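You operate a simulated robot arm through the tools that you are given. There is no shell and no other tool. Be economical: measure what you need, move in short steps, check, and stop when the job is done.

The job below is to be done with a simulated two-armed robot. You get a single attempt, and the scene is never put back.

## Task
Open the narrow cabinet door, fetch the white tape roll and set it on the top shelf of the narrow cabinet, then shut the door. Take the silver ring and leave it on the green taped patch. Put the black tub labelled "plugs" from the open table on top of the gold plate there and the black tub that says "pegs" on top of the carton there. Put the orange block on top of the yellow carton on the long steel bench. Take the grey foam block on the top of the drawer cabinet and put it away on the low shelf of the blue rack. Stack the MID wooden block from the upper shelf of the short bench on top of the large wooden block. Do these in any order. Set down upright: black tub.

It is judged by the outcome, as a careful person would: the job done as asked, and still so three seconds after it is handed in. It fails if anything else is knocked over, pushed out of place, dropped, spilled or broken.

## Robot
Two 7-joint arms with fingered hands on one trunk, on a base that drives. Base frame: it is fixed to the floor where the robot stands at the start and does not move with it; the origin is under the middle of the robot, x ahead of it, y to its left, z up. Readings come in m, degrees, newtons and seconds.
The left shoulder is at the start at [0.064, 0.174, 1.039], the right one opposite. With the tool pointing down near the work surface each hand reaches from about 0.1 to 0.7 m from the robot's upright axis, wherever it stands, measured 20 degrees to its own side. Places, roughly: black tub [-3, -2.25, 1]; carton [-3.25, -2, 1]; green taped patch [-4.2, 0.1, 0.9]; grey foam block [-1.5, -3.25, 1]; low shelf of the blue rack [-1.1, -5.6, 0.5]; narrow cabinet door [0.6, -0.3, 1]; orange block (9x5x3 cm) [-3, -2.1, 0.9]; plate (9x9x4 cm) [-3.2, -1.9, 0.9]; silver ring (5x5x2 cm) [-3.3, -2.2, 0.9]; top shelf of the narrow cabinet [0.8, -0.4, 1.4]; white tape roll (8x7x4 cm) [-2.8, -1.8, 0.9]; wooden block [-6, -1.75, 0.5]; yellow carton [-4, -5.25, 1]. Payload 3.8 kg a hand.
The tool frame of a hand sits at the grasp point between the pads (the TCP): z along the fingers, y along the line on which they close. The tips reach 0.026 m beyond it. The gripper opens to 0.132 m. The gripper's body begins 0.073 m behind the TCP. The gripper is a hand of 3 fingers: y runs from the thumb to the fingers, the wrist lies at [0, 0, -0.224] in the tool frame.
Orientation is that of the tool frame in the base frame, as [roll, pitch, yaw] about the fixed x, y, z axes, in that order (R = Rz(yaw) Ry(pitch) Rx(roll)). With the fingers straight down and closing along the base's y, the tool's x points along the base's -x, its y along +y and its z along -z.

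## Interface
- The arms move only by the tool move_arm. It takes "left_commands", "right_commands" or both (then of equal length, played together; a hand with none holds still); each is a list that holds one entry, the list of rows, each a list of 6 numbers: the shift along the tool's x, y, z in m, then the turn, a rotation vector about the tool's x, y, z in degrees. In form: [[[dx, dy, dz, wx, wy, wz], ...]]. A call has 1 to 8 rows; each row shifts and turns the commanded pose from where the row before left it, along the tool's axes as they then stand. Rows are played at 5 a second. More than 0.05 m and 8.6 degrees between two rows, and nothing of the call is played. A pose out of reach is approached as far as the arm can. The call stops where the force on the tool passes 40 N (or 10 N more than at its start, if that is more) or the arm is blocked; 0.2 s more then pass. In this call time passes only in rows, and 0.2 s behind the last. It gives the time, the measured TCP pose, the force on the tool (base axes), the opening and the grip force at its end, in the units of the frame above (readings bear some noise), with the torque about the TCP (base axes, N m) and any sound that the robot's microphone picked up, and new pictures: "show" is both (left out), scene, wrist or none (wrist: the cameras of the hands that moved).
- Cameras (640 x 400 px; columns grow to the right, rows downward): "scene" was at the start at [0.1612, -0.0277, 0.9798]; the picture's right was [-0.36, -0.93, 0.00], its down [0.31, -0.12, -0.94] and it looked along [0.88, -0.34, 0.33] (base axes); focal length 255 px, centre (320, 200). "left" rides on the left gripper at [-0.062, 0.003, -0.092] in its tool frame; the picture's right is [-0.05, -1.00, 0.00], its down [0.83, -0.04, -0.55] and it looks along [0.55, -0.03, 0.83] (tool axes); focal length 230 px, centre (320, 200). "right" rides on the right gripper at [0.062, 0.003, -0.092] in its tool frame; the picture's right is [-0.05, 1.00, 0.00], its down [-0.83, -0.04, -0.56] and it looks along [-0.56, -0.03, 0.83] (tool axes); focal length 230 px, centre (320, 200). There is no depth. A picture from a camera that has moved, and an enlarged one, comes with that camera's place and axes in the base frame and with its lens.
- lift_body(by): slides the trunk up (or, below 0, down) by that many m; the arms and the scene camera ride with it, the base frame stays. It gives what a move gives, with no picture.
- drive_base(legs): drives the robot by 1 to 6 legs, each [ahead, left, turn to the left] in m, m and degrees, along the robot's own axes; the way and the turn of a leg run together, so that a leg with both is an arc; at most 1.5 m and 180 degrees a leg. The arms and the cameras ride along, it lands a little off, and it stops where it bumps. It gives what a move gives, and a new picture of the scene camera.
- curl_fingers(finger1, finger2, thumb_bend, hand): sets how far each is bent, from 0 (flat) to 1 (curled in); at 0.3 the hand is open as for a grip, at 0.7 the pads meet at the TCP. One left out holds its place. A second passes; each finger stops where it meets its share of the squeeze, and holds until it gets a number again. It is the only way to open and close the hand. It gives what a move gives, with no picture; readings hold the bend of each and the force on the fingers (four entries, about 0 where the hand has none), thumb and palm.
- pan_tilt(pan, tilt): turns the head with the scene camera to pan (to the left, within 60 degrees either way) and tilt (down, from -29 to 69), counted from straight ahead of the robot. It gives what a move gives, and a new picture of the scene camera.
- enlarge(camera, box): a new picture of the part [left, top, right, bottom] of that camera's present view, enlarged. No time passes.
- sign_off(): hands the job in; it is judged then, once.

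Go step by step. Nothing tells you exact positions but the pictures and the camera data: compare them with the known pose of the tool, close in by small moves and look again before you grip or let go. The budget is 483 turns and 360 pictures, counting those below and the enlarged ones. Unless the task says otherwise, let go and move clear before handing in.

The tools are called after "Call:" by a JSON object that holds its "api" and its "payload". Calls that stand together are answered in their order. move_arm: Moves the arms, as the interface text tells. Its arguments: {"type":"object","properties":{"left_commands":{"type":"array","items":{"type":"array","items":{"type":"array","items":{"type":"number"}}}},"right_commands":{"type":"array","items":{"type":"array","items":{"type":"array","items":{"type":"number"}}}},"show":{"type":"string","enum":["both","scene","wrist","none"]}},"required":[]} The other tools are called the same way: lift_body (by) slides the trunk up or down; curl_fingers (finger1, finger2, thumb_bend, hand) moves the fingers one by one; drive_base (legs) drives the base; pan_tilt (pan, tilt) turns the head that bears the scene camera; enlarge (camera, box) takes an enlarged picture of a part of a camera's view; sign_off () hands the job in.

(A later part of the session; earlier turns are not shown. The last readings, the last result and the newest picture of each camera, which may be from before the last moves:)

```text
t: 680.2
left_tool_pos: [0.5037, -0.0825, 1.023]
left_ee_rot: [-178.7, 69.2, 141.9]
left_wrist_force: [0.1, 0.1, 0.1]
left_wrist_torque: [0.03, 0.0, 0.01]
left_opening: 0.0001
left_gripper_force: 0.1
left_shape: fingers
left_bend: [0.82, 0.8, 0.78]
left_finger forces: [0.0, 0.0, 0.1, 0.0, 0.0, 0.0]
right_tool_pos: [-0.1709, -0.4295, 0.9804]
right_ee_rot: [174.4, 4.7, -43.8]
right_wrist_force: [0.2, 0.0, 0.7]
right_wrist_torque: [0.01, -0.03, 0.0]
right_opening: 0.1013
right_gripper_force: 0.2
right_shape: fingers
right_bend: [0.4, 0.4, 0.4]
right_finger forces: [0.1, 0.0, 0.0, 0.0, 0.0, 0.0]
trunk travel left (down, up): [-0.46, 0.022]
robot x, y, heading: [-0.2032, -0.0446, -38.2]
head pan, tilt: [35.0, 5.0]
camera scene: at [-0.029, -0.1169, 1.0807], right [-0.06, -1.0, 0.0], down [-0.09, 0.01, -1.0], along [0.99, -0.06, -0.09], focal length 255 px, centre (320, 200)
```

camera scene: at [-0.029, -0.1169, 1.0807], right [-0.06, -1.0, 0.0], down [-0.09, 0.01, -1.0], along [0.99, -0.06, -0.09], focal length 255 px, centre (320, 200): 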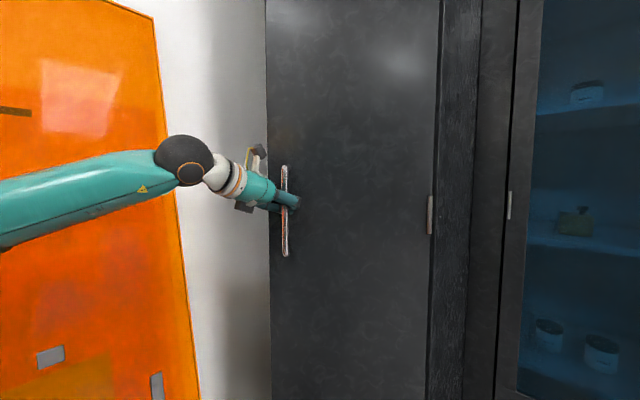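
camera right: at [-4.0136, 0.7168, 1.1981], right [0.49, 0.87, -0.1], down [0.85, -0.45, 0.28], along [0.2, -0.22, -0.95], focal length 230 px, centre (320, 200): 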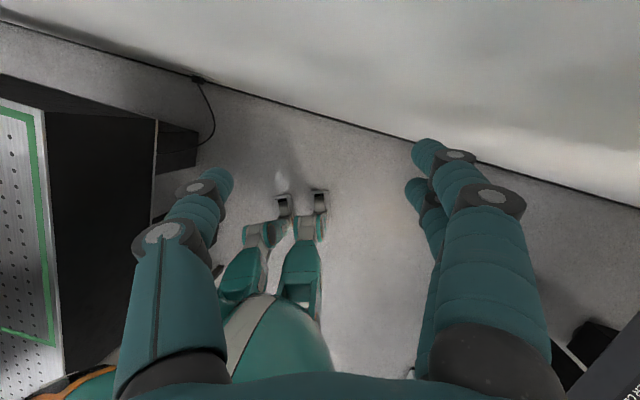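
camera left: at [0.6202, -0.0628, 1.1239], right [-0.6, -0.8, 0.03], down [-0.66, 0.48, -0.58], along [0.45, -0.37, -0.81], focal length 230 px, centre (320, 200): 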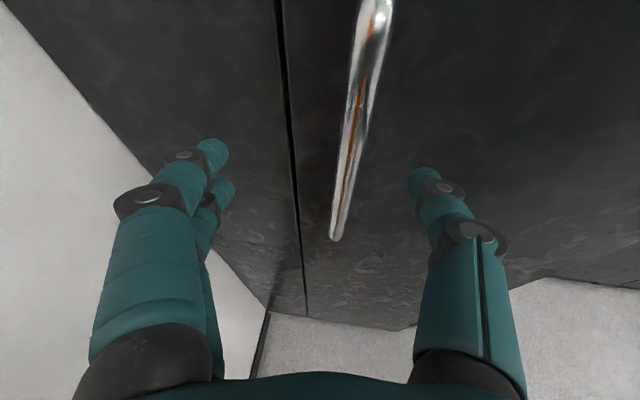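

Works smoothly. Continue along the arc.

Call:
{"api": "drive_base", "payload": {"legs": [[-0.053, -0.064, 0]]}}

Call:
{"api": "drive_base", "payload": {"legs": [[-0.034, -0.075, 0]]}}

Call:
{"api": "drive_base", "payload": {"legs": [[-0.014, -0.083, 0]]}}

```text
t: 681.5
left_tool_pos: [0.4237, -0.101, 1.0213]
left_ee_rot: [-178.7, 69.2, 141.9]
left_wrist_force: [0.0, 1.2, 0.5]
left_wrist_torque: [0.01, 0.01, -0.01]
left_opening: 0.0002
left_gripper_force: 0.0
left_shape: fingers
left_bend: [0.82, 0.8, 0.78]
left_finger forces: [0.1, 0.0, 0.0, 0.0, 0.1, 0.0]
right_tool_pos: [-0.2523, -0.4476, 0.9797]
right_ee_rot: [174.3, 4.7, -43.9]
right_wrist_force: [-0.1, 0.2, -0.4]
right_wrist_torque: [0.0, -0.04, -0.03]
right_opening: 0.1015
right_gripper_force: 0.1
right_shape: fingers
right_bend: [0.4, 0.4, 0.4]
right_finger forces: [0.0, 0.0, 0.0, 0.1, 0.0, 0.0]
trunk travel left (down, up): [-0.46, 0.022]
robot x, y, heading: [-0.285, -0.065, -38.6]
head pan, tilt: [35.0, 5.0]
camera scene: at [-0.1093, -0.1351, 1.0807], right [-0.06, -1.0, 0.0], down [-0.09, 0.01, -1.0], along [0.99, -0.06, -0.09], focal length 255 px, centre (320, 200)
```

scene: 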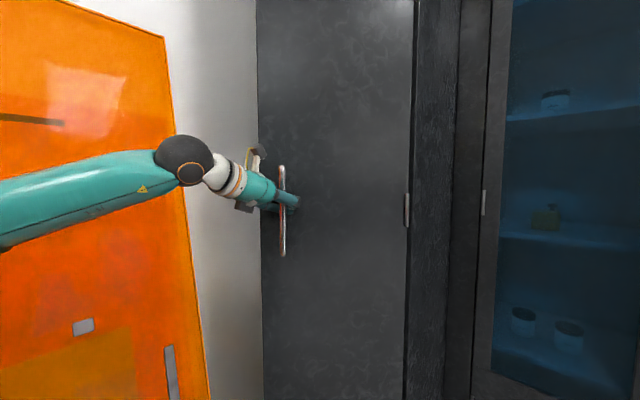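

```text
t: 682.8
left_tool_pos: [0.3563, -0.1343, 1.0187]
left_ee_rot: [-177.5, 69.2, 143.0]
left_wrist_force: [-0.4, 1.1, 0.7]
left_wrist_torque: [0.0, 0.01, -0.01]
left_opening: 0.0001
left_gripper_force: 0.1
left_shape: fingers
left_bend: [0.82, 0.8, 0.78]
left_finger forces: [0.0, 0.0, 0.1, 0.0, 0.1, 0.0]
right_tool_pos: [-0.3187, -0.4819, 0.9823]
right_ee_rot: [173.9, 4.7, -43.9]
right_wrist_force: [0.0, 1.2, -0.5]
right_wrist_torque: [-0.02, -0.02, -0.01]
right_opening: 0.1014
right_gripper_force: 0.2
right_shape: fingers
right_bend: [0.4, 0.4, 0.4]
right_finger forces: [0.0, 0.0, 0.0, 0.1, 0.0, 0.0]
trunk travel left (down, up): [-0.46, 0.022]
robot x, y, heading: [-0.3592, -0.0995, -38.7]
head pan, tilt: [35.0, 5.0]
camera scene: at [-0.1756, -0.1687, 1.0801], right [-0.06, -1.0, 0.0], down [-0.09, 0.0, -1.0], along [0.99, -0.06, -0.09], focal length 255 px, centre (320, 200)
```

scene: 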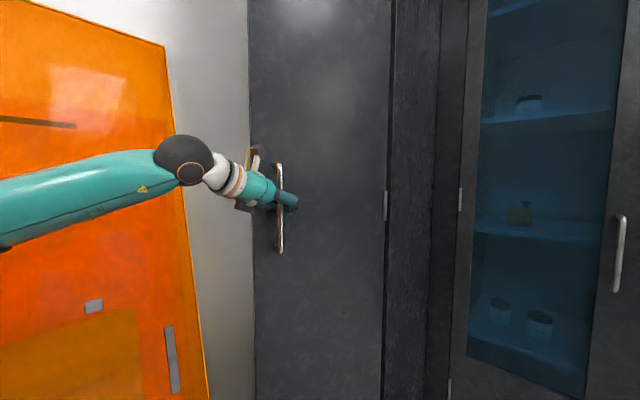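

```text
t: 684.3
left_tool_pos: [0.3573, -0.1345, 1.0136]
left_ee_rot: [-176.5, 68.9, 143.7]
left_wrist_force: [-1.2, 0.4, -0.5]
left_wrist_torque: [0.0, 0.0, -0.01]
left_opening: 0.0001
left_gripper_force: 0.1
left_shape: fingers
left_bend: [0.82, 0.8, 0.78]
left_finger forces: [0.0, 0.0, 0.0, 0.1, 0.0, 0.0]
right_tool_pos: [-0.3191, -0.4809, 0.9814]
right_ee_rot: [173.6, 4.9, -44.1]
right_wrist_force: [-0.6, 0.4, 1.1]
right_wrist_torque: [-0.01, 0.0, 0.0]
right_opening: 0.1016
right_gripper_force: 0.1
right_shape: fingers
right_bend: [0.4, 0.4, 0.4]
right_finger forces: [0.0, 0.0, 0.0, 0.0, 0.1, 0.0]
trunk travel left (down, up): [-0.46, 0.022]
robot x, y, heading: [-0.36, -0.103, -38.5]
head pan, tilt: [35.0, 5.0]
stopped in leg 1: the robot was blocked; the commanded pose is now the measured one
camera scene: at [-0.1749, -0.1678, 1.0792], right [-0.06, -1.0, 0.01], down [-0.1, 0.0, -1.0], along [0.99, -0.06, -0.1], focal length 255 px, centre (320, 200)
```

scene: 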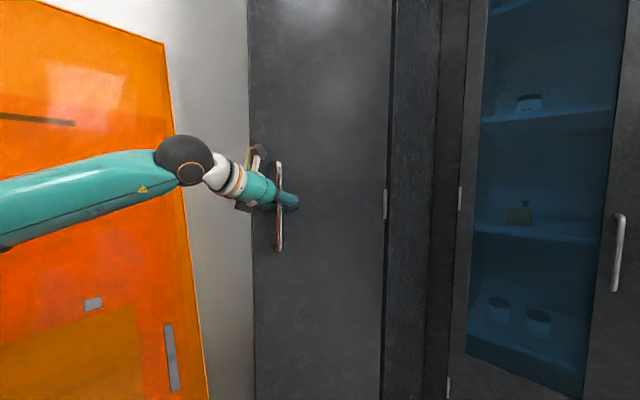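

The door is open ~63°; my rear is at the bench. I release the handle, retract, and will push the door further from its inner side.

Call:
{"api": "curl_fingers", "payload": {"hand": "left", "finger1": 0.35, "finger2": 0.35, "thumb_bend": 0.35}}

Call:
{"api": "move_arm", "payload": {"left_commands": [[[0.014, 0, -0.0375, 0, 0, 0], [0.014, 0, -0.0375, 0, 0, 0], [0.01, 0, -0.026, 0, 0, 0]]], "show": "wrist"}}

```text
t: 685.3
left_tool_pos: [0.3582, -0.1338, 1.0124]
left_ee_rot: [-176.3, 68.9, 144.2]
left_wrist_force: [1.1, 0.8, 0.5]
left_wrist_torque: [-0.02, 0.04, 0.02]
left_opening: 0.1193
left_gripper_force: 0.8
left_shape: fingers
left_bend: [0.34, 0.35, 0.35]
left_finger forces: [1.0, 0.0, 0.0, 0.0, 0.0, 0.1]
right_tool_pos: [-0.3193, -0.479, 0.9816]
right_ee_rot: [173.4, 5.1, -44.1]
right_wrist_force: [-0.4, 0.2, 0.1]
right_wrist_torque: [-0.02, 0.0, 0.03]
right_opening: 0.1017
right_gripper_force: 0.0
right_shape: fingers
right_bend: [0.4, 0.4, 0.4]
right_finger forces: [0.1, 0.0, 0.0, 0.1, 0.0, 0.0]
trunk travel left (down, up): [-0.46, 0.022]
robot x, y, heading: [-0.3639, -0.1042, -38.2]
head pan, tilt: [35.0, 5.0]
```

```text
t: 686.1
left_tool_pos: [0.2742, -0.0647, 1.0126]
left_ee_rot: [-176.2, 68.9, 144.3]
left_wrist_force: [0.2, -0.4, 0.5]
left_wrist_torque: [0.03, 0.01, -0.04]
left_opening: 0.1184
left_gripper_force: 0.1
left_shape: fingers
left_bend: [0.35, 0.35, 0.35]
left_finger forces: [0.0, 0.1, 0.0, 0.0, 0.0, 0.0]
right_tool_pos: [-0.3183, -0.4801, 0.9821]
right_ee_rot: [173.4, 4.9, -44.1]
right_wrist_force: [-0.5, 0.5, 0.2]
right_wrist_torque: [-0.01, 0.0, -0.01]
right_opening: 0.1014
right_gripper_force: 0.0
right_shape: fingers
right_bend: [0.4, 0.4, 0.4]
right_finger forces: [0.1, 0.1, 0.0, 0.0, 0.1, 0.0]
trunk travel left (down, up): [-0.46, 0.022]
robot x, y, heading: [-0.3635, -0.105, -38.4]
head pan, tilt: [35.0, 5.0]
camera left: at [0.2302, -0.0196, 1.1038], right [-0.62, -0.78, 0.07], down [-0.67, 0.47, -0.57], along [0.41, -0.4, -0.82], focal length 230 px, centre (320, 200)
```

left: 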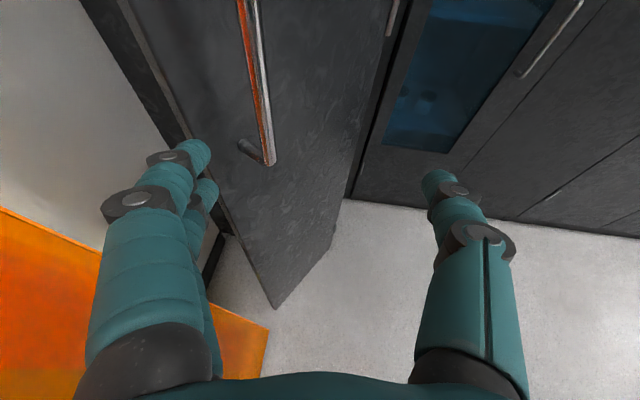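

I make a fist, shift left past the door edge, move in, and sweep right to push the door open.

Call:
{"api": "curl_fingers", "payload": {"hand": "left", "finger1": 0.8, "finger2": 0.8, "thumb_bend": 0.8}}

Call:
{"api": "drive_base", "payload": {"legs": [[0.03, 0.12, 0], [0.16, 0, 0]]}}

```text
t: 687.1
left_tool_pos: [0.2744, -0.0642, 1.0105]
left_ee_rot: [-176.0, 68.9, 144.4]
left_wrist_force: [1.2, -0.9, -0.1]
left_wrist_torque: [0.04, -0.05, -0.02]
left_opening: 0.0
left_gripper_force: 0.0
left_shape: fingers
left_bend: [0.77, 0.77, 0.75]
left_finger forces: [0.1, 0.0, 0.1, 0.0, 0.0, 0.0]
right_tool_pos: [-0.3177, -0.4797, 0.9822]
right_ee_rot: [173.4, 4.9, -44.1]
right_wrist_force: [-0.2, -0.6, -0.1]
right_wrist_torque: [-0.02, 0.01, -0.01]
right_opening: 0.1016
right_gripper_force: 0.1
right_shape: fingers
right_bend: [0.4, 0.4, 0.4]
right_finger forces: [0.0, 0.1, 0.1, 0.0, 0.0, 0.0]
trunk travel left (down, up): [-0.46, 0.022]
robot x, y, heading: [-0.3592, -0.1035, -38.4]
head pan, tilt: [35.0, 5.0]
```

```text
t: 689.6
left_tool_pos: [0.4551, -0.0626, 1.0166]
left_ee_rot: [-179.7, 68.5, 142.3]
left_wrist_force: [-0.2, 13.8, 7.0]
left_wrist_torque: [-0.14, 0.01, -0.04]
left_opening: 0.0004
left_gripper_force: 6.0
left_shape: fingers
left_bend: [0.78, 0.78, 0.81]
left_finger forces: [0.0, 0.1, 0.1, 0.0, 12.5, 0.1]
right_tool_pos: [-0.1407, -0.4864, 0.9804]
right_ee_rot: [174.3, 4.7, -43.9]
right_wrist_force: [0.2, 0.7, -0.1]
right_wrist_torque: [0.0, 0.0, 0.02]
right_opening: 0.1013
right_gripper_force: 0.1
right_shape: fingers
right_bend: [0.4, 0.4, 0.4]
right_finger forces: [0.0, 0.1, 0.1, 0.0, 0.0, 0.0]
trunk travel left (down, up): [-0.46, 0.022]
robot x, y, heading: [-0.1732, -0.1021, -38.6]
head pan, tilt: [35.0, 5.0]
stopped in leg 2: the force on the tool passed its limit at 50 N (the readings are from after the stop); the commanded pose is now the measured one
camera scene: at [0.0019, -0.1736, 1.0808], right [-0.06, -1.0, 0.0], down [-0.09, 0.0, -1.0], along [0.99, -0.06, -0.09], focal length 255 px, centre (320, 200)
```

scene: 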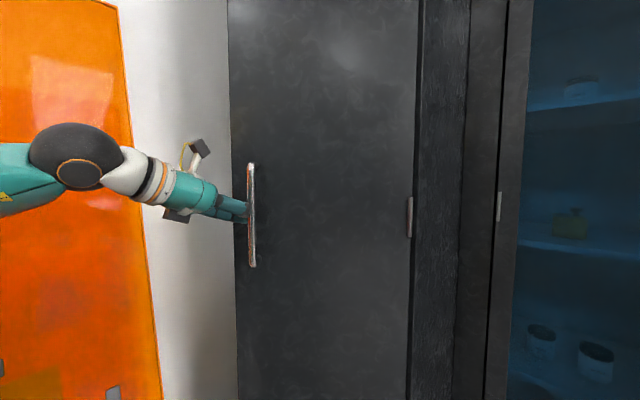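

The fist met the door edge (door swung back to ~47°). I go further left, then in, then sweep right.

Call:
{"api": "drive_base", "payload": {"legs": [[-0.03, 0.09, 0]]}}

Call:
{"api": "drive_base", "payload": {"legs": [[0.12, 0, 0]]}}

```text
t: 691.1
left_tool_pos: [0.4867, 0.0244, 1.0171]
left_ee_rot: [-179.5, 68.4, 142.1]
left_wrist_force: [-0.2, -0.5, -0.9]
left_wrist_torque: [-0.01, 0.02, -0.03]
left_opening: 0.0
left_gripper_force: 0.1
left_shape: fingers
left_bend: [0.78, 0.78, 0.8]
left_finger forces: [0.0, 0.0, 0.0, 0.1, 0.0, 0.1]
right_tool_pos: [-0.1093, -0.3979, 0.9801]
right_ee_rot: [174.3, 4.7, -43.8]
right_wrist_force: [0.1, 0.2, -0.4]
right_wrist_torque: [-0.01, -0.02, -0.02]
right_opening: 0.1016
right_gripper_force: 0.1
right_shape: fingers
right_bend: [0.4, 0.4, 0.4]
right_finger forces: [0.0, 0.1, 0.0, 0.0, 0.0, 0.0]
trunk travel left (down, up): [-0.46, 0.022]
robot x, y, heading: [-0.1404, -0.014, -38.2]
head pan, tilt: [35.0, 5.0]
camera scene: at [0.0336, -0.0849, 1.0807], right [-0.06, -1.0, 0.0], down [-0.09, 0.0, -1.0], along [0.99, -0.06, -0.09], focal length 255 px, centre (320, 200)
```

scene: 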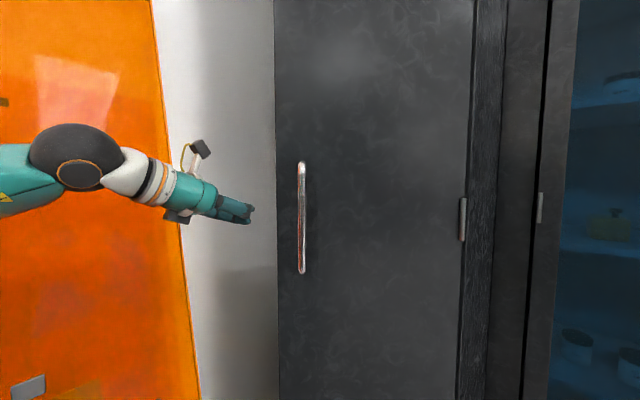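

```text
t: 692.2
left_tool_pos: [0.5506, -0.0157, 1.0139]
left_ee_rot: [179.4, 67.9, 142.1]
left_wrist_force: [-0.3, -0.4, 0.4]
left_wrist_torque: [0.01, -0.02, -0.04]
left_opening: 0.0002
left_gripper_force: 0.0
left_shape: fingers
left_bend: [0.78, 0.78, 0.8]
left_finger forces: [0.0, 0.0, 0.0, 0.0, 0.0, 0.0]
right_tool_pos: [-0.0485, -0.4446, 0.9782]
right_ee_rot: [174.3, 4.9, -43.9]
right_wrist_force: [0.5, 0.3, 0.6]
right_wrist_torque: [0.02, 0.05, 0.02]
right_opening: 0.1014
right_gripper_force: 0.2
right_shape: fingers
right_bend: [0.4, 0.4, 0.4]
right_finger forces: [0.0, 0.1, 0.0, 0.0, 0.0, 0.0]
trunk travel left (down, up): [-0.46, 0.022]
robot x, y, heading: [-0.0881, -0.0586, -37.9]
head pan, tilt: [35.0, 5.0]
stopped in leg 1: the force on the tool passed its limit at 51 N (the readings are from after the stop); the commanded pose is now the measured one
camera scene: at [0.0942, -0.132, 1.0799], right [-0.06, -1.0, 0.0], down [-0.09, 0.01, -1.0], along [0.99, -0.06, -0.09], focal length 255 px, centre (320, 200)
```

scene: 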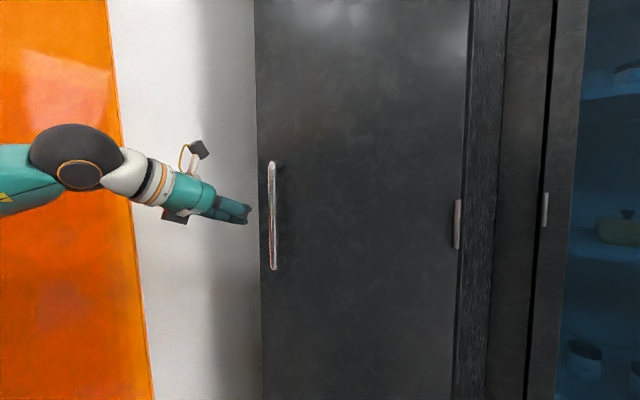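

Again only the edge. I shift left a further 4 cm and go in 7 cm.

Call:
{"api": "drive_base", "payload": {"legs": [[-0.02, 0.06, 0], [0.08, 0, 0]]}}

```text
t: 693.2
left_tool_pos: [0.5543, 0.0066, 1.017]
left_ee_rot: [179.0, 68.2, 141.7]
left_wrist_force: [0.9, 0.3, -0.6]
left_wrist_torque: [0.01, 0.02, -0.01]
left_opening: 0.0005
left_gripper_force: 0.1
left_shape: fingers
left_bend: [0.78, 0.78, 0.8]
left_finger forces: [0.0, 0.1, 0.0, 0.1, 0.0, 0.0]
right_tool_pos: [-0.0462, -0.4196, 0.9779]
right_ee_rot: [174.7, 4.7, -43.7]
right_wrist_force: [0.0, 0.8, 0.5]
right_wrist_torque: [-0.02, 0.02, 0.01]
right_opening: 0.1016
right_gripper_force: 0.1
right_shape: fingers
right_bend: [0.4, 0.4, 0.4]
right_finger forces: [0.0, 0.1, 0.1, 0.0, 0.1, 0.0]
trunk travel left (down, up): [-0.46, 0.022]
robot x, y, heading: [-0.0714, -0.0307, -38.4]
head pan, tilt: [35.0, 5.0]
stopped in leg 1: the robot was blocked; the commanded pose is now the measured one
camera scene: at [0.0965, -0.1078, 1.081], right [-0.06, -1.0, -0.01], down [-0.08, 0.01, -1.0], along [0.99, -0.06, -0.08], focal length 255 px, centre (320, 200)
```

scene: 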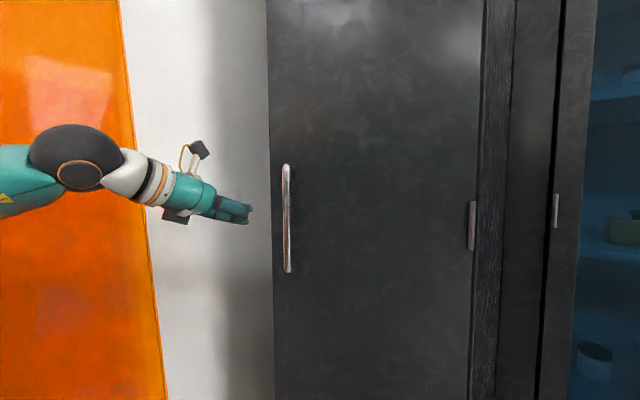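

The elbow meets the panel; extending the arm instead straightens it. Extend 9 cm.

Call:
{"api": "move_arm", "payload": {"left_commands": [[[-0.0155, 0, 0.042, 0, 0, 0], [-0.0155, 0, 0.042, 0, 0, 0]]], "show": "none"}}

Call:
{"api": "drive_base", "payload": {"legs": [[0, -0.1, 0]]}}

```text
t: 693.8
left_tool_pos: [0.614, -0.0385, 1.0228]
left_ee_rot: [178.5, 68.2, 141.8]
left_wrist_force: [3.6, 5.2, 0.0]
left_wrist_torque: [-0.04, 0.04, 0.12]
left_opening: 0.0002
left_gripper_force: 0.1
left_shape: fingers
left_bend: [0.78, 0.78, 0.8]
left_finger forces: [0.1, 0.1, 0.1, 0.1, 0.0, 0.0]
right_tool_pos: [-0.0547, -0.4182, 0.9799]
right_ee_rot: [175.1, 4.3, -43.7]
right_wrist_force: [-1.0, -0.2, -0.2]
right_wrist_torque: [0.02, 0.0, 0.0]
right_opening: 0.1019
right_gripper_force: 0.1
right_shape: fingers
right_bend: [0.4, 0.4, 0.4]
right_finger forces: [0.0, 0.0, 0.1, 0.1, 0.0, 0.0]
trunk travel left (down, up): [-0.46, 0.022]
robot x, y, heading: [-0.0711, -0.0288, -38.1]
head pan, tilt: [35.0, 5.0]
```

```text
t: 695.3
left_tool_pos: [0.5682, -0.1109, 1.0145]
left_ee_rot: [-179.6, 68.1, 143.2]
left_wrist_force: [11.4, 27.2, 2.9]
left_wrist_torque: [0.13, -0.12, 0.91]
left_opening: 0.0289
left_gripper_force: 13.8
left_shape: fingers
left_bend: [0.72, 0.76, 0.8]
left_finger forces: [19.1, 8.8, 0.1, 0.0, 0.1, 0.0]
right_tool_pos: [-0.1023, -0.4887, 0.9804]
right_ee_rot: [174.2, 4.7, -43.7]
right_wrist_force: [0.5, -0.6, 0.2]
right_wrist_torque: [0.05, 0.02, -0.02]
right_opening: 0.1015
right_gripper_force: 0.0
right_shape: fingers
right_bend: [0.4, 0.4, 0.4]
right_finger forces: [0.0, 0.0, 0.0, 0.0, 0.1, 0.1]
trunk travel left (down, up): [-0.46, 0.022]
robot x, y, heading: [-0.1339, -0.1071, -38.2]
head pan, tilt: [35.0, 5.0]
camera scene: at [0.0402, -0.1762, 1.0808], right [-0.06, -1.0, 0.0], down [-0.09, 0.0, -1.0], along [0.99, -0.06, -0.09], focal length 255 px, centre (320, 200)
```

scene: 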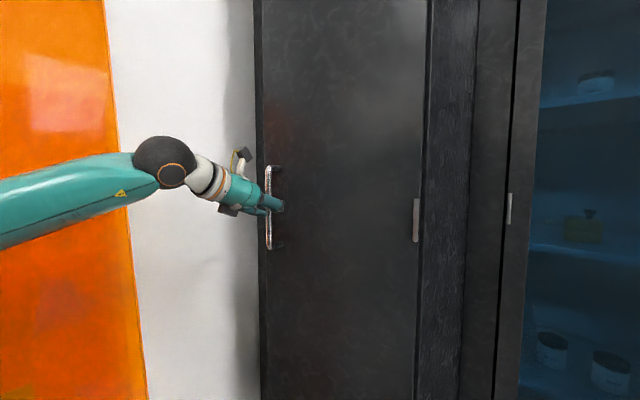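

The fingers appear to have engaged the handle again (door at ~23°). I try pulling it open along the arc once more.

Call:
{"api": "drive_base", "payload": {"legs": [[-0.067, -0.03, 0]]}}

Call:
{"api": "enlarge", "payload": {"camera": "left", "box": [0, 0, 640, 400]}}

```text
t: 696.4
left_tool_pos: [0.4992, -0.0923, 1.0157]
left_ee_rot: [179.9, 68.1, 143.3]
left_wrist_force: [3.5, 29.8, 2.0]
left_wrist_torque: [0.09, -0.01, 1.15]
left_opening: 0.0262
left_gripper_force: 14.5
left_shape: fingers
left_bend: [0.73, 0.77, 0.8]
left_finger forces: [19.7, 10.5, 0.0, 0.0, 0.0, 0.0]
right_tool_pos: [-0.171, -0.4723, 0.9816]
right_ee_rot: [174.1, 4.6, -43.7]
right_wrist_force: [-0.5, 0.4, 0.0]
right_wrist_torque: [0.02, -0.03, 0.0]
right_opening: 0.1012
right_gripper_force: 0.0
right_shape: fingers
right_bend: [0.4, 0.4, 0.4]
right_finger forces: [0.0, 0.0, 0.0, 0.0, 0.1, 0.1]
trunk travel left (down, up): [-0.46, 0.022]
robot x, y, heading: [-0.2003, -0.0908, -38.3]
head pan, tilt: [35.0, 5.0]
camera scene: at [-0.0295, -0.1586, 1.081], right [-0.05, -1.0, 0.0], down [-0.09, 0.0, -1.0], along [0.99, -0.06, -0.09], focal length 255 px, centre (320, 200)
```

scene: 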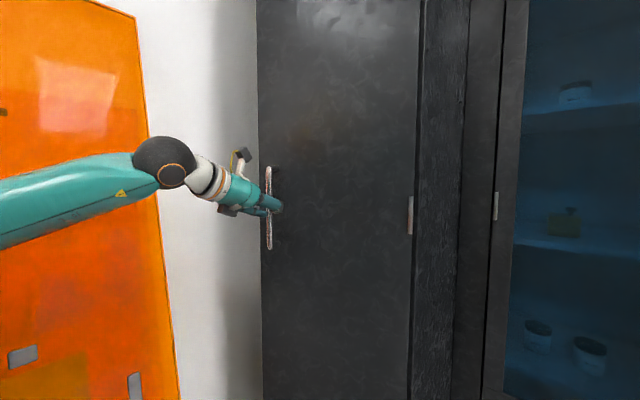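

```text
1.00 times, centred on (320, 200) of left (not enlarged: the box is as wide or as high as the picture)
camera zoom: at [0.4523, -0.0523, 1.1071], right [-0.58, -0.81, 0.05], down [-0.69, 0.46, -0.56], along [0.44, -0.36, -0.82], focal length 230 px, centre (320, 200)
```

zoom: 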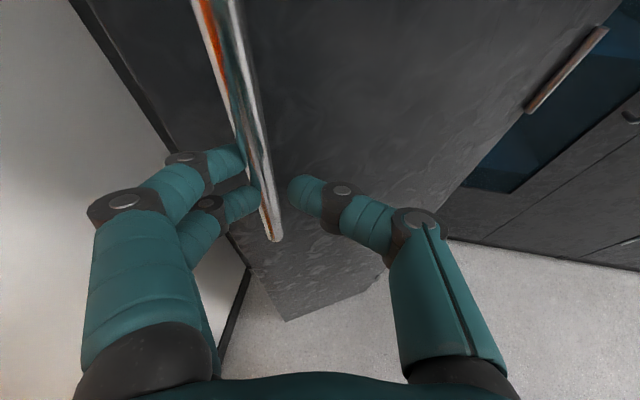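

The fingers press the bar from its left side, so strafing right now pushes the door open. Continue.

Call:
{"api": "drive_base", "payload": {"legs": [[-0.05, -0.09, 0], [-0.02, -0.1, 0]]}}

Call:
{"api": "drive_base", "payload": {"legs": [[0, -0.12, 0]]}}

```text
t: 697.4
left_tool_pos: [0.4692, -0.0888, 1.0127]
left_ee_rot: [176.9, 67.5, 142.9]
left_wrist_force: [0.5, 29.5, -1.2]
left_wrist_torque: [0.04, 0.04, 1.19]
left_opening: 0.0241
left_gripper_force: 14.1
left_shape: fingers
left_bend: [0.74, 0.77, 0.8]
left_finger forces: [18.9, 10.1, 0.1, 0.0, 0.0, 0.0]
right_tool_pos: [-0.2077, -0.486, 0.9792]
right_ee_rot: [174.3, 4.7, -43.2]
right_wrist_force: [0.0, -0.8, -0.2]
right_wrist_torque: [-0.02, -0.04, 0.01]
right_opening: 0.1015
right_gripper_force: 0.1
right_shape: fingers
right_bend: [0.4, 0.4, 0.4]
right_finger forces: [0.0, 0.0, 0.0, 0.0, 0.0, 0.0]
trunk travel left (down, up): [-0.46, 0.022]
robot x, y, heading: [-0.2409, -0.1064, -37.5]
head pan, tilt: [35.0, 5.0]
stopped in leg 1: the force on the tool passed its limit at 42 N (the readings are from after the stop); the commanded pose is now the measured one
camera scene: at [-0.0682, -0.1729, 1.0808], right [-0.05, -1.0, 0.0], down [-0.09, 0.0, -1.0], along [1.0, -0.05, -0.09], focal length 255 px, centre (320, 200)
```

scene: 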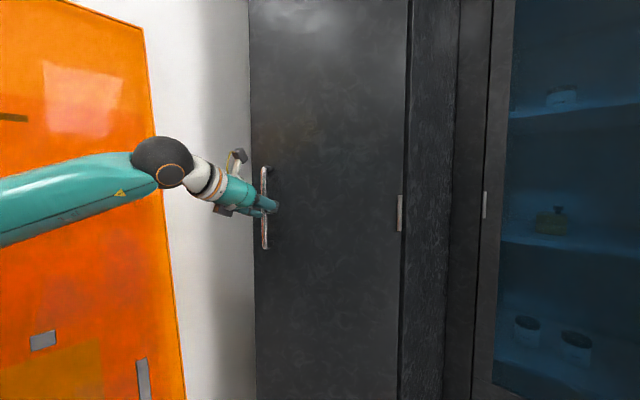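

```text
t: 698.4
left_tool_pos: [0.4656, -0.0919, 1.0132]
left_ee_rot: [175.3, 67.1, 143.1]
left_wrist_force: [1.0, 29.5, 1.0]
left_wrist_torque: [0.08, -0.01, 1.15]
left_opening: 0.025
left_gripper_force: 14.9
left_shape: fingers
left_bend: [0.74, 0.77, 0.8]
left_finger forces: [19.3, 10.0, 0.0, 0.0, 0.0, 0.1]
right_tool_pos: [-0.2156, -0.4992, 0.98]
right_ee_rot: [174.3, 4.8, -43.0]
right_wrist_force: [0.0, -0.5, 1.0]
right_wrist_torque: [0.05, -0.03, -0.01]
right_opening: 0.1013
right_gripper_force: 0.1
right_shape: fingers
right_bend: [0.4, 0.4, 0.4]
right_finger forces: [0.0, 0.1, 0.0, 0.0, 0.1, 0.0]
trunk travel left (down, up): [-0.46, 0.022]
robot x, y, heading: [-0.2514, -0.1149, -37.5]
head pan, tilt: [35.0, 5.0]
stopped in leg 1: the force on the tool passed its limit at 43 N (the readings are from after the stop); the commanded pose is now the measured one
camera scene: at [-0.0771, -0.1847, 1.0809], right [-0.04, -1.0, 0.0], down [-0.09, 0.0, -1.0], along [1.0, -0.04, -0.09], focal length 255 px, centre (320, 200)
```

scene: 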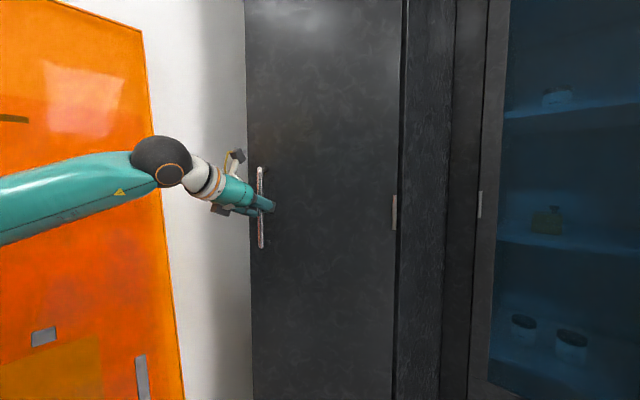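

The grip is only lateral. I reopen, centre on the bar and hook it properly again.

Call:
{"api": "curl_fingers", "payload": {"hand": "left", "finger1": 0.38, "finger2": 0.38, "thumb_bend": 0.38}}

Call:
{"api": "move_arm", "payload": {"left_commands": [[[0, 0.02, 0, 0, 0, 0], [-0.007, 0, 0.018, 0, 0, 0]]], "show": "wrist"}}

```text
t: 699.4
left_tool_pos: [0.4642, -0.0968, 1.0157]
left_ee_rot: [175.9, 67.5, 142.8]
left_wrist_force: [1.4, 17.8, 6.7]
left_wrist_torque: [0.28, -0.29, 0.81]
left_opening: 0.1046
left_gripper_force: 8.7
left_shape: fingers
left_bend: [0.44, 0.47, 0.38]
left_finger forces: [9.5, 7.8, 0.0, 0.1, 0.1, 0.1]
right_tool_pos: [-0.2156, -0.4989, 0.9816]
right_ee_rot: [174.3, 4.6, -43.1]
right_wrist_force: [0.8, 0.4, -0.6]
right_wrist_torque: [0.01, -0.01, 0.02]
right_opening: 0.1017
right_gripper_force: 0.1
right_shape: fingers
right_bend: [0.4, 0.4, 0.4]
right_finger forces: [0.0, 0.0, 0.1, 0.0, 0.0, 0.0]
trunk travel left (down, up): [-0.46, 0.022]
robot x, y, heading: [-0.2483, -0.1144, -37.6]
head pan, tilt: [35.0, 5.0]
```

```text
t: 700.0
left_tool_pos: [0.4916, -0.0944, 1.0146]
left_ee_rot: [175.9, 67.5, 142.7]
left_wrist_force: [1.1, 10.0, 5.1]
left_wrist_torque: [0.22, -0.26, 0.42]
left_opening: 0.0974
left_gripper_force: 5.2
left_shape: fingers
left_bend: [0.47, 0.5, 0.38]
left_finger forces: [5.6, 5.1, 0.0, 0.1, 0.0, 0.0]
right_tool_pos: [-0.215, -0.4986, 0.9805]
right_ee_rot: [174.3, 4.7, -43.2]
right_wrist_force: [0.8, 0.2, -0.3]
right_wrist_torque: [0.01, 0.01, -0.02]
right_opening: 0.1012
right_gripper_force: 0.2
right_shape: fingers
right_bend: [0.4, 0.4, 0.4]
right_finger forces: [0.1, 0.1, 0.0, 0.1, 0.1, 0.0]
trunk travel left (down, up): [-0.46, 0.022]
robot x, y, heading: [-0.2523, -0.1185, -37.7]
head pan, tilt: [35.0, 5.0]
camera left: at [0.4417, -0.0586, 1.108], right [-0.54, -0.84, 0.02], down [-0.71, 0.44, -0.56], along [0.46, -0.31, -0.83], focal length 230 px, centre (320, 200)
```

left: 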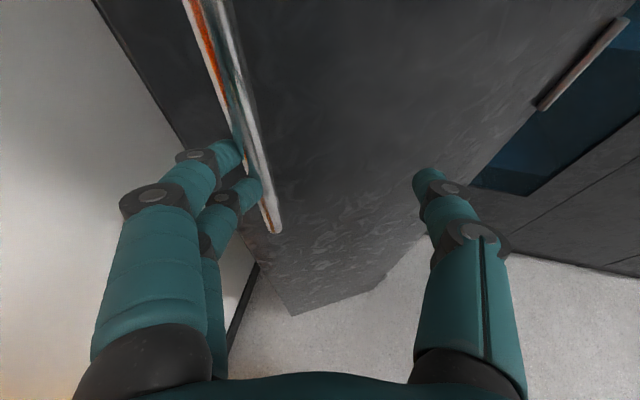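

The fingertips are hooked behind the bar. I close again and pull along the arc (backward).

Call:
{"api": "curl_fingers", "payload": {"hand": "left", "finger1": 0.85, "finger2": 0.85, "thumb_bend": 0.7}}

Call:
{"api": "drive_base", "payload": {"legs": [[-0.06, -0.045, 0]]}}

Call:
{"api": "drive_base", "payload": {"legs": [[-0.05, -0.06, 0]]}}

```text
t: 701.0
left_tool_pos: [0.4923, -0.091, 1.0147]
left_ee_rot: [175.9, 67.4, 142.8]
left_wrist_force: [3.0, 22.9, 5.6]
left_wrist_torque: [0.31, -0.23, 1.0]
left_opening: 0.0424
left_gripper_force: 11.7
left_shape: fingers
left_bend: [0.5, 0.56, 0.7]
left_finger forces: [11.0, 12.4, 0.1, 0.0, 0.1, 0.1]
right_tool_pos: [-0.2152, -0.4992, 0.9809]
right_ee_rot: [174.2, 4.6, -43.1]
right_wrist_force: [-0.9, -0.1, -0.1]
right_wrist_torque: [0.0, 0.0, -0.01]
right_opening: 0.1015
right_gripper_force: 0.1
right_shape: fingers
right_bend: [0.4, 0.4, 0.4]
right_finger forces: [0.1, 0.1, 0.0, 0.1, 0.0, 0.0]
trunk travel left (down, up): [-0.46, 0.022]
robot x, y, heading: [-0.2459, -0.118, -37.6]
head pan, tilt: [35.0, 5.0]
```

```text
t: 702.0
left_tool_pos: [0.4163, -0.0909, 1.0143]
left_ee_rot: [176.0, 67.2, 142.9]
left_wrist_force: [-3.9, 24.8, 0.7]
left_wrist_torque: [0.24, 0.01, 1.18]
left_opening: 0.0424
left_gripper_force: 12.8
left_shape: fingers
left_bend: [0.51, 0.57, 0.7]
left_finger forces: [11.2, 14.5, 0.1, 0.0, 0.0, 0.0]
right_tool_pos: [-0.2902, -0.4962, 0.9806]
right_ee_rot: [174.2, 4.6, -43.2]
right_wrist_force: [-0.1, -0.9, -0.5]
right_wrist_torque: [-0.02, 0.01, -0.01]
right_opening: 0.1014
right_gripper_force: 0.0
right_shape: fingers
right_bend: [0.4, 0.4, 0.4]
right_finger forces: [0.0, 0.1, 0.0, 0.0, 0.1, 0.0]
trunk travel left (down, up): [-0.46, 0.022]
robot x, y, heading: [-0.3225, -0.1168, -37.9]
head pan, tilt: [35.0, 5.0]
camera scene: at [-0.1506, -0.1825, 1.081], right [-0.05, -1.0, 0.0], down [-0.09, 0.0, -1.0], along [1.0, -0.05, -0.09], focal length 255 px, centre (320, 200)
```

scene: 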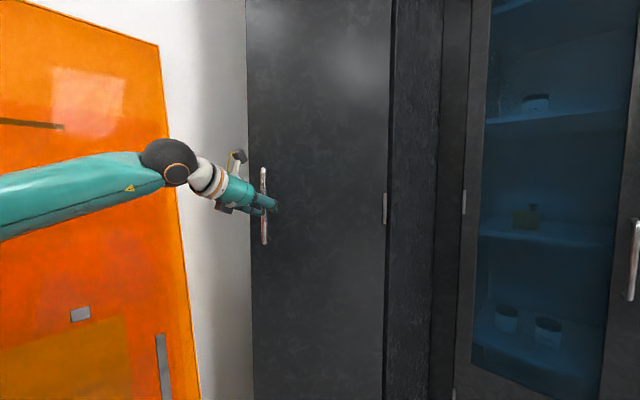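

```text
t: 703.2
left_tool_pos: [0.3983, -0.0779, 1.0045]
left_ee_rot: [177.8, 66.8, 144.4]
left_wrist_force: [-0.3, 0.4, -0.3]
left_wrist_torque: [0.01, 0.01, 0.02]
left_opening: 0.0224
left_gripper_force: 0.2
left_shape: fingers
left_bend: [0.61, 0.66, 0.7]
left_finger forces: [0.0, 0.5, 0.1, 0.0, 0.1, 0.0]
right_tool_pos: [-0.3096, -0.4835, 0.9813]
right_ee_rot: [173.6, 5.2, -43.3]
right_wrist_force: [-0.3, -0.4, -0.4]
right_wrist_torque: [-0.05, 0.01, -0.01]
right_opening: 0.1015
right_gripper_force: 0.0
right_shape: fingers
right_bend: [0.4, 0.4, 0.4]
right_finger forces: [0.0, 0.0, 0.0, 0.0, 0.0, 0.0]
trunk travel left (down, up): [-0.46, 0.022]
robot x, y, heading: [-0.3548, -0.107, -37.9]
head pan, tilt: [35.0, 5.0]
stopped in leg 1: the robot was blocked; the commanded pose is now the measured one
camera scene: at [-0.1686, -0.1697, 1.0787], right [-0.05, -1.0, 0.01], down [-0.1, 0.0, -0.99], along [0.99, -0.05, -0.1], focal length 255 px, centre (320, 200)
```

scene: 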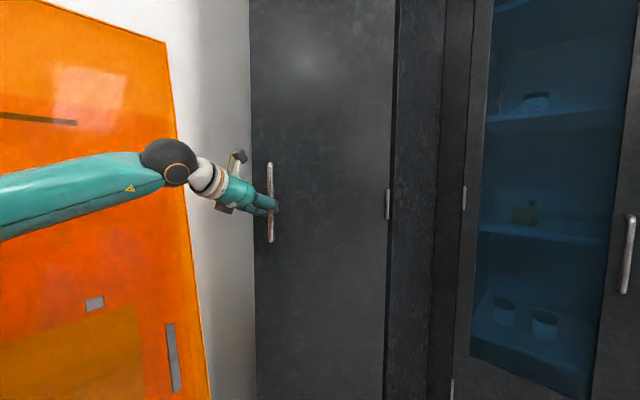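

Rear limit again, but now strafing right should push the door further open.

Call:
{"api": "drive_base", "payload": {"legs": [[0.02, -0.1, 0]]}}

Call:
{"api": "drive_base", "payload": {"legs": [[0.02, -0.12, 0]]}}

```text
t: 703.9
left_tool_pos: [0.3965, -0.0794, 1.0078]
left_ee_rot: [177.4, 67.0, 143.8]
left_wrist_force: [1.1, 1.6, -0.7]
left_wrist_torque: [0.0, 0.0, 0.05]
left_opening: 0.0226
left_gripper_force: 0.2
left_shape: fingers
left_bend: [0.61, 0.66, 0.7]
left_finger forces: [0.5, 0.8, 0.0, 0.0, 0.0, 0.1]
right_tool_pos: [-0.3119, -0.4841, 0.9807]
right_ee_rot: [173.7, 4.9, -43.3]
right_wrist_force: [0.7, -0.4, -0.4]
right_wrist_torque: [-0.03, -0.02, 0.02]
right_opening: 0.1013
right_gripper_force: 0.0
right_shape: fingers
right_bend: [0.4, 0.4, 0.4]
right_finger forces: [0.0, 0.1, 0.0, 0.0, 0.0, 0.0]
trunk travel left (down, up): [-0.46, 0.022]
robot x, y, heading: [-0.3538, -0.1023, -37.7]
head pan, tilt: [35.0, 5.0]
stopped in leg 1: the robot was blocked; the commanded pose is now the measured one
camera scene: at [-0.1704, -0.1702, 1.0796], right [-0.05, -1.0, 0.01], down [-0.09, 0.0, -1.0], along [0.99, -0.05, -0.09], focal length 255 px, centre (320, 200)
```

scene: 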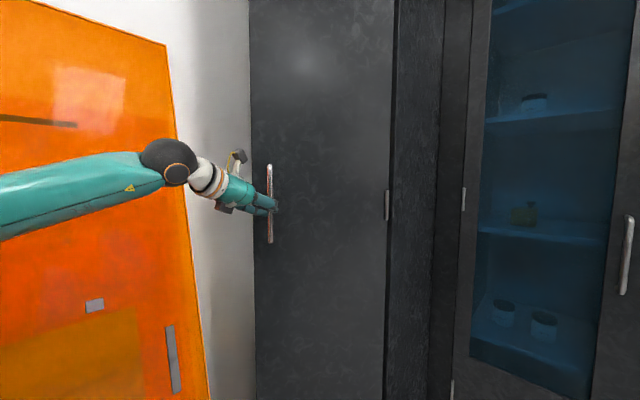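

```text
t: 704.6
left_tool_pos: [0.3958, -0.0788, 1.0098]
left_ee_rot: [176.9, 67.0, 143.5]
left_wrist_force: [0.2, 2.0, -1.6]
left_wrist_torque: [0.05, 0.07, 0.06]
left_opening: 0.023
left_gripper_force: 1.1
left_shape: fingers
left_bend: [0.6, 0.66, 0.7]
left_finger forces: [0.7, 1.1, 0.1, 0.0, 0.0, 0.1]
right_tool_pos: [-0.313, -0.4843, 0.9813]
right_ee_rot: [174.0, 4.8, -43.4]
right_wrist_force: [0.7, -0.7, 0.0]
right_wrist_torque: [-0.01, -0.03, -0.03]
right_opening: 0.1012
right_gripper_force: 0.0
right_shape: fingers
right_bend: [0.4, 0.4, 0.4]
right_finger forces: [0.0, 0.0, 0.0, 0.0, 0.0, 0.0]
trunk travel left (down, up): [-0.46, 0.022]
robot x, y, heading: [-0.3535, -0.1049, -37.8]
head pan, tilt: [35.0, 5.0]
stopped in leg 1: the robot was blocked; the commanded pose is now the measured one
camera scene: at [-0.1713, -0.1707, 1.08], right [-0.05, -1.0, 0.0], down [-0.09, 0.0, -1.0], along [0.99, -0.05, -0.09], focal length 255 px, centre (320, 200)
```

scene: 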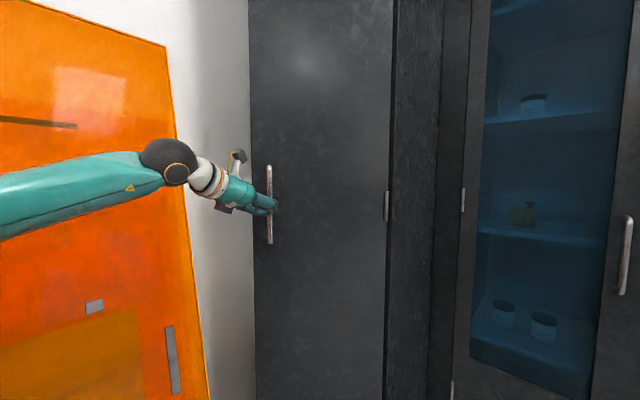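

Free the rear with a pure small forward step, then strafe right.

Call:
{"api": "drive_base", "payload": {"legs": [[0.04, 0, 0], [0.02, -0.12, 0], [0.0, -0.1, 0]]}}

```text
t: 705.7
left_tool_pos: [0.43, -0.0891, 1.0112]
left_ee_rot: [173.6, 66.6, 142.9]
left_wrist_force: [-1.7, 20.6, 2.6]
left_wrist_torque: [0.32, 0.09, 0.78]
left_opening: 0.0374
left_gripper_force: 12.4
left_shape: fingers
left_bend: [0.52, 0.61, 0.7]
left_finger forces: [7.6, 17.2, 0.1, 0.1, 0.0, 0.0]
right_tool_pos: [-0.2813, -0.5134, 0.9817]
right_ee_rot: [174.3, 4.6, -42.8]
right_wrist_force: [0.2, -0.6, 0.5]
right_wrist_torque: [0.05, 0.03, 0.0]
right_opening: 0.1015
right_gripper_force: 0.1
right_shape: fingers
right_bend: [0.4, 0.4, 0.4]
right_finger forces: [0.1, 0.0, 0.1, 0.0, 0.0, 0.1]
trunk travel left (down, up): [-0.46, 0.022]
robot x, y, heading: [-0.3185, -0.1322, -37.4]
head pan, tilt: [35.0, 5.0]
stopped in leg 1: the force on the tool passed its limit at 41 N (the readings are from after the stop); the commanded pose is now the measured one
camera scene: at [-0.1442, -0.1984, 1.0809], right [-0.04, -1.0, 0.0], down [-0.09, 0.0, -1.0], along [1.0, -0.04, -0.09], focal length 255 px, centre (320, 200)
```

scene: 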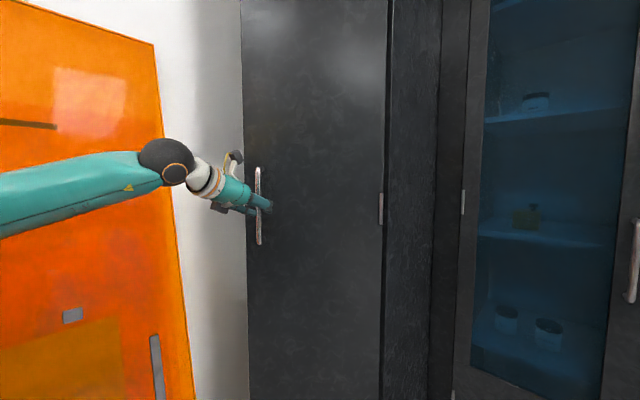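

Call:
{"api": "drive_base", "payload": {"legs": [[-0.03, -0.08, 0], [0, -0.08, 0]]}}

```text
t: 706.7
left_tool_pos: [0.4338, -0.085, 1.0073]
left_ee_rot: [174.0, 66.6, 143.7]
left_wrist_force: [-1.4, 15.7, -0.6]
left_wrist_torque: [0.2, 0.09, 0.57]
left_opening: 0.0321
left_gripper_force: 8.8
left_shape: fingers
left_bend: [0.55, 0.62, 0.7]
left_finger forces: [5.1, 12.8, 0.0, 0.0, 0.0, 0.0]
right_tool_pos: [-0.2809, -0.512, 0.9823]
right_ee_rot: [173.5, 4.9, -43.0]
right_wrist_force: [-0.2, 0.0, 0.6]
right_wrist_torque: [-0.02, -0.01, 0.01]
right_opening: 0.1016
right_gripper_force: 0.0
right_shape: fingers
right_bend: [0.4, 0.4, 0.4]
right_finger forces: [0.0, 0.0, 0.0, 0.1, 0.1, 0.0]
trunk travel left (down, up): [-0.46, 0.022]
robot x, y, heading: [-0.3338, -0.1347, -37.4]
head pan, tilt: [35.0, 5.0]
stopped in leg 1: the robot was blocked; the commanded pose is now the measured one
camera scene: at [-0.1417, -0.1953, 1.079], right [-0.04, -1.0, 0.01], down [-0.1, 0.0, -0.99], along [0.99, -0.04, -0.1], focal length 255 px, centre (320, 200)
```

scene: 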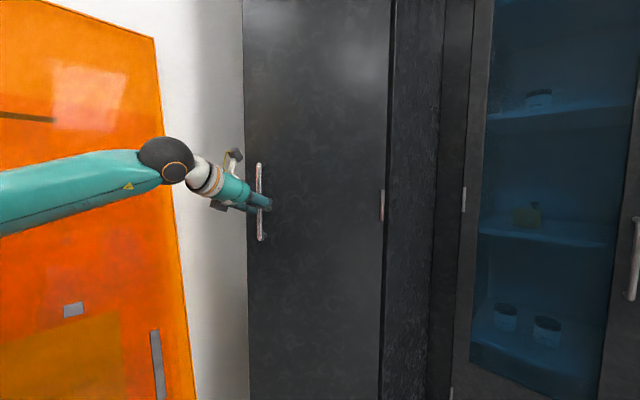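

The rear is at the limit; I use the arm itself to pull the bar right and back along the arc.

Call:
{"api": "move_arm", "payload": {"left_commands": [[[0.008, -0.028, -0.022, 0, 0, 0], [0.008, -0.03, -0.022, 0, 0, 0], [0.007, -0.032, -0.018, 0, 0, 0], [0.006, -0.034, -0.015, 0, 0, 0]]], "show": "scene"}}

```text
t: 707.4
left_tool_pos: [0.3602, -0.1065, 1.0069]
left_ee_rot: [173.5, 66.4, 144.1]
left_wrist_force: [-9.0, 28.2, -1.4]
left_wrist_torque: [0.27, 0.28, 1.24]
left_opening: 0.0383
left_gripper_force: 15.1
left_shape: fingers
left_bend: [0.53, 0.61, 0.7]
left_finger forces: [8.5, 21.7, 0.1, 0.0, 0.0, 0.0]
right_tool_pos: [-0.2805, -0.51, 0.9826]
right_ee_rot: [173.7, 4.8, -42.6]
right_wrist_force: [-1.0, 0.4, 0.1]
right_wrist_torque: [0.02, 0.01, -0.01]
right_opening: 0.1015
right_gripper_force: 0.1
right_shape: fingers
right_bend: [0.4, 0.4, 0.4]
right_finger forces: [0.0, 0.0, 0.0, 0.0, 0.0, 0.1]
trunk travel left (down, up): [-0.46, 0.022]
robot x, y, heading: [-0.327, -0.1343, -37.0]
head pan, tilt: [35.0, 5.0]
stopped in row 3 (left hand): the force on the tool passed its limit at 42 N (the readings are from after the stop); the commanded pose is now the measured one
camera scene: at [-0.1427, -0.194, 1.0797], right [-0.04, -1.0, 0.01], down [-0.1, 0.0, -1.0], along [0.99, -0.04, -0.1], focal length 255 px, centre (320, 200)
```

scene: 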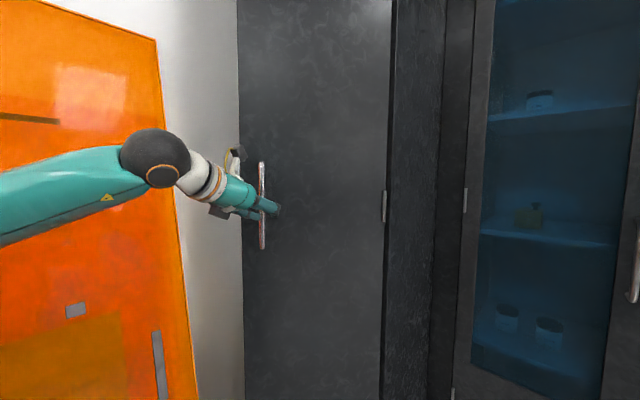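

The reaction is radial; I follow the tangent more exactly.

Call:
{"api": "move_arm", "payload": {"left_commands": [[[0.0108, 0, -0.028, 0, 0, 0], [0.01, -0.03, -0.024, 0, 0, 0], [0.009, -0.035, -0.022, 0, 0, 0], [0.008, -0.036, -0.018, 0, 0, 0]]], "show": "scene"}}

```text
t: 708.4
left_tool_pos: [0.2768, -0.1198, 1.0066]
left_ee_rot: [174.2, 66.9, 144.0]
left_wrist_force: [-0.5, 1.1, 0.4]
left_wrist_torque: [0.0, -0.01, 0.01]
left_opening: 0.0218
left_gripper_force: 0.1
left_shape: fingers
left_bend: [0.61, 0.66, 0.7]
left_finger forces: [0.0, 0.0, 0.0, 0.0, 0.0, 0.0]
left hand out of reach, approached as far as the arm can: row 3, 4
right_tool_pos: [-0.281, -0.5105, 0.9828]
right_ee_rot: [173.4, 5.0, -42.9]
right_wrist_force: [-0.2, 0.3, 0.3]
right_wrist_torque: [0.03, 0.02, 0.0]
right_opening: 0.1015
right_gripper_force: 0.1
right_shape: fingers
right_bend: [0.4, 0.4, 0.4]
right_finger forces: [0.0, 0.1, 0.0, 0.0, 0.1, 0.1]
trunk travel left (down, up): [-0.46, 0.022]
robot x, y, heading: [-0.3319, -0.1372, -37.3]
head pan, tilt: [35.0, 5.0]
camera scene: at [-0.1416, -0.1947, 1.0786], right [-0.04, -1.0, 0.01], down [-0.1, -0.01, -0.99], along [0.99, -0.04, -0.1], focal length 255 px, centre (320, 200)
```

scene: 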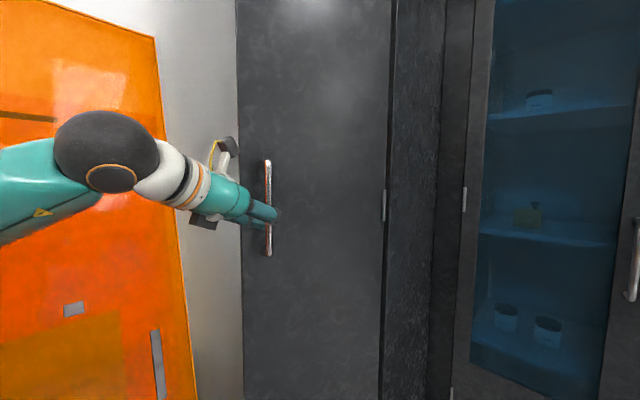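

The door stands ~65° open, enough to pass the arm left of its edge. I release the handle and swing the hand clear by turning the base left.

Call:
{"api": "curl_fingers", "payload": {"hand": "left", "finger1": 0.33, "finger2": 0.33, "thumb_bend": 0.3}}

Call:
{"api": "enlarge", "payload": {"camera": "left", "box": [0, 0, 640, 400]}}

```text
t: 709.4
left_tool_pos: [0.2768, -0.1188, 1.0056]
left_ee_rot: [174.2, 67.0, 144.0]
left_wrist_force: [-0.7, -0.3, -0.1]
left_wrist_torque: [0.01, 0.0, -0.01]
left_opening: 0.1289
left_gripper_force: 0.0
left_shape: fingers
left_bend: [0.33, 0.33, 0.3]
left_finger forces: [0.0, 0.1, 0.1, 0.0, 0.0, 0.0]
right_tool_pos: [-0.2806, -0.5116, 0.983]
right_ee_rot: [173.4, 5.0, -42.9]
right_wrist_force: [-0.3, -0.7, -0.2]
right_wrist_torque: [-0.01, -0.01, -0.03]
right_opening: 0.1016
right_gripper_force: 0.0
right_shape: fingers
right_bend: [0.4, 0.4, 0.4]
right_finger forces: [0.1, 0.1, 0.0, 0.0, 0.0, 0.0]
trunk travel left (down, up): [-0.46, 0.022]
robot x, y, heading: [-0.3343, -0.1368, -37.5]
head pan, tilt: [35.0, 5.0]
```

```text
1.00 times, centred on (320, 200) of left (not enlarged: the box is as wide or as high as the picture)
camera zoom: at [0.2262, -0.088, 1.1004], right [-0.49, -0.87, 0.01], down [-0.73, 0.41, -0.55], along [0.47, -0.28, -0.84], focal length 230 px, centre (320, 200)
```

zoom: 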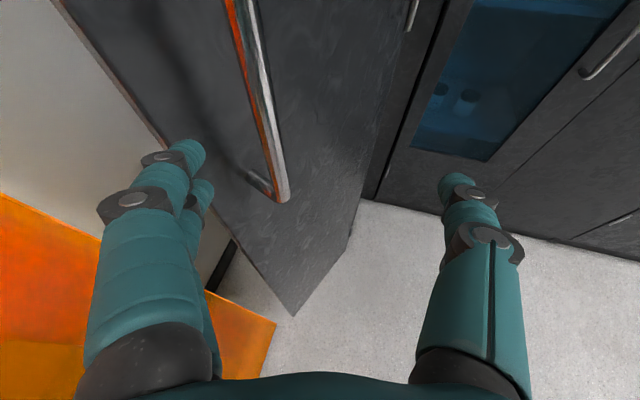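

The hand is clear of the bar. I leave the door open and go back for the tape.

Call:
{"api": "drive_base", "payload": {"legs": [[0.03, -0.3, 0], [0, 0, -8], [0.35, -0.4, 0], [0, -1.4, 0], [0, -1.3, 0]]}}

```text
t: 710.1
left_tool_pos: [0.2758, -0.1214, 1.0093]
left_ee_rot: [173.5, 67.0, 143.0]
left_wrist_force: [0.0, -0.5, 0.2]
left_wrist_torque: [-0.01, 0.02, -0.03]
left_opening: 0.1292
left_gripper_force: 0.1
left_shape: fingers
left_bend: [0.33, 0.33, 0.3]
left_finger forces: [0.1, 0.0, 0.1, 0.0, 0.0, 0.0]
right_tool_pos: [-0.2817, -0.5113, 0.9823]
right_ee_rot: [173.8, 4.7, -42.9]
right_wrist_force: [-0.4, -1.5, 0.1]
right_wrist_torque: [-0.01, 0.0, -0.01]
right_opening: 0.1014
right_gripper_force: 0.0
right_shape: fingers
right_bend: [0.4, 0.4, 0.4]
right_finger forces: [0.0, 0.0, 0.1, 0.1, 0.0, 0.1]
trunk travel left (down, up): [-0.46, 0.022]
robot x, y, heading: [-0.3264, -0.1302, -37.4]
head pan, tilt: [35.0, 5.0]
stopped in leg 1: the robot was blocked; the commanded pose is now the measured one
camera scene: at [-0.1429, -0.1964, 1.0797], right [-0.04, -1.0, 0.01], down [-0.1, 0.0, -1.0], along [0.99, -0.04, -0.1], focal length 255 px, centre (320, 200)
```

scene: 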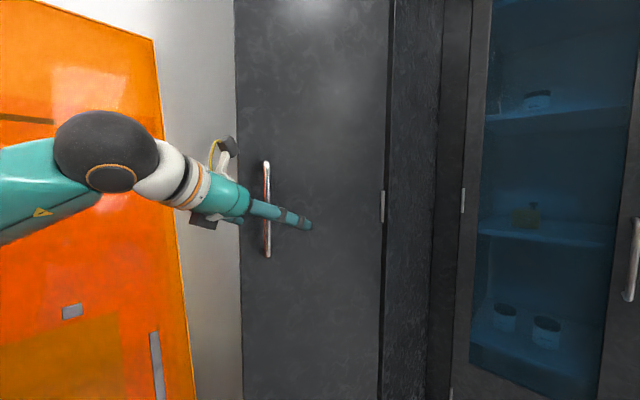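

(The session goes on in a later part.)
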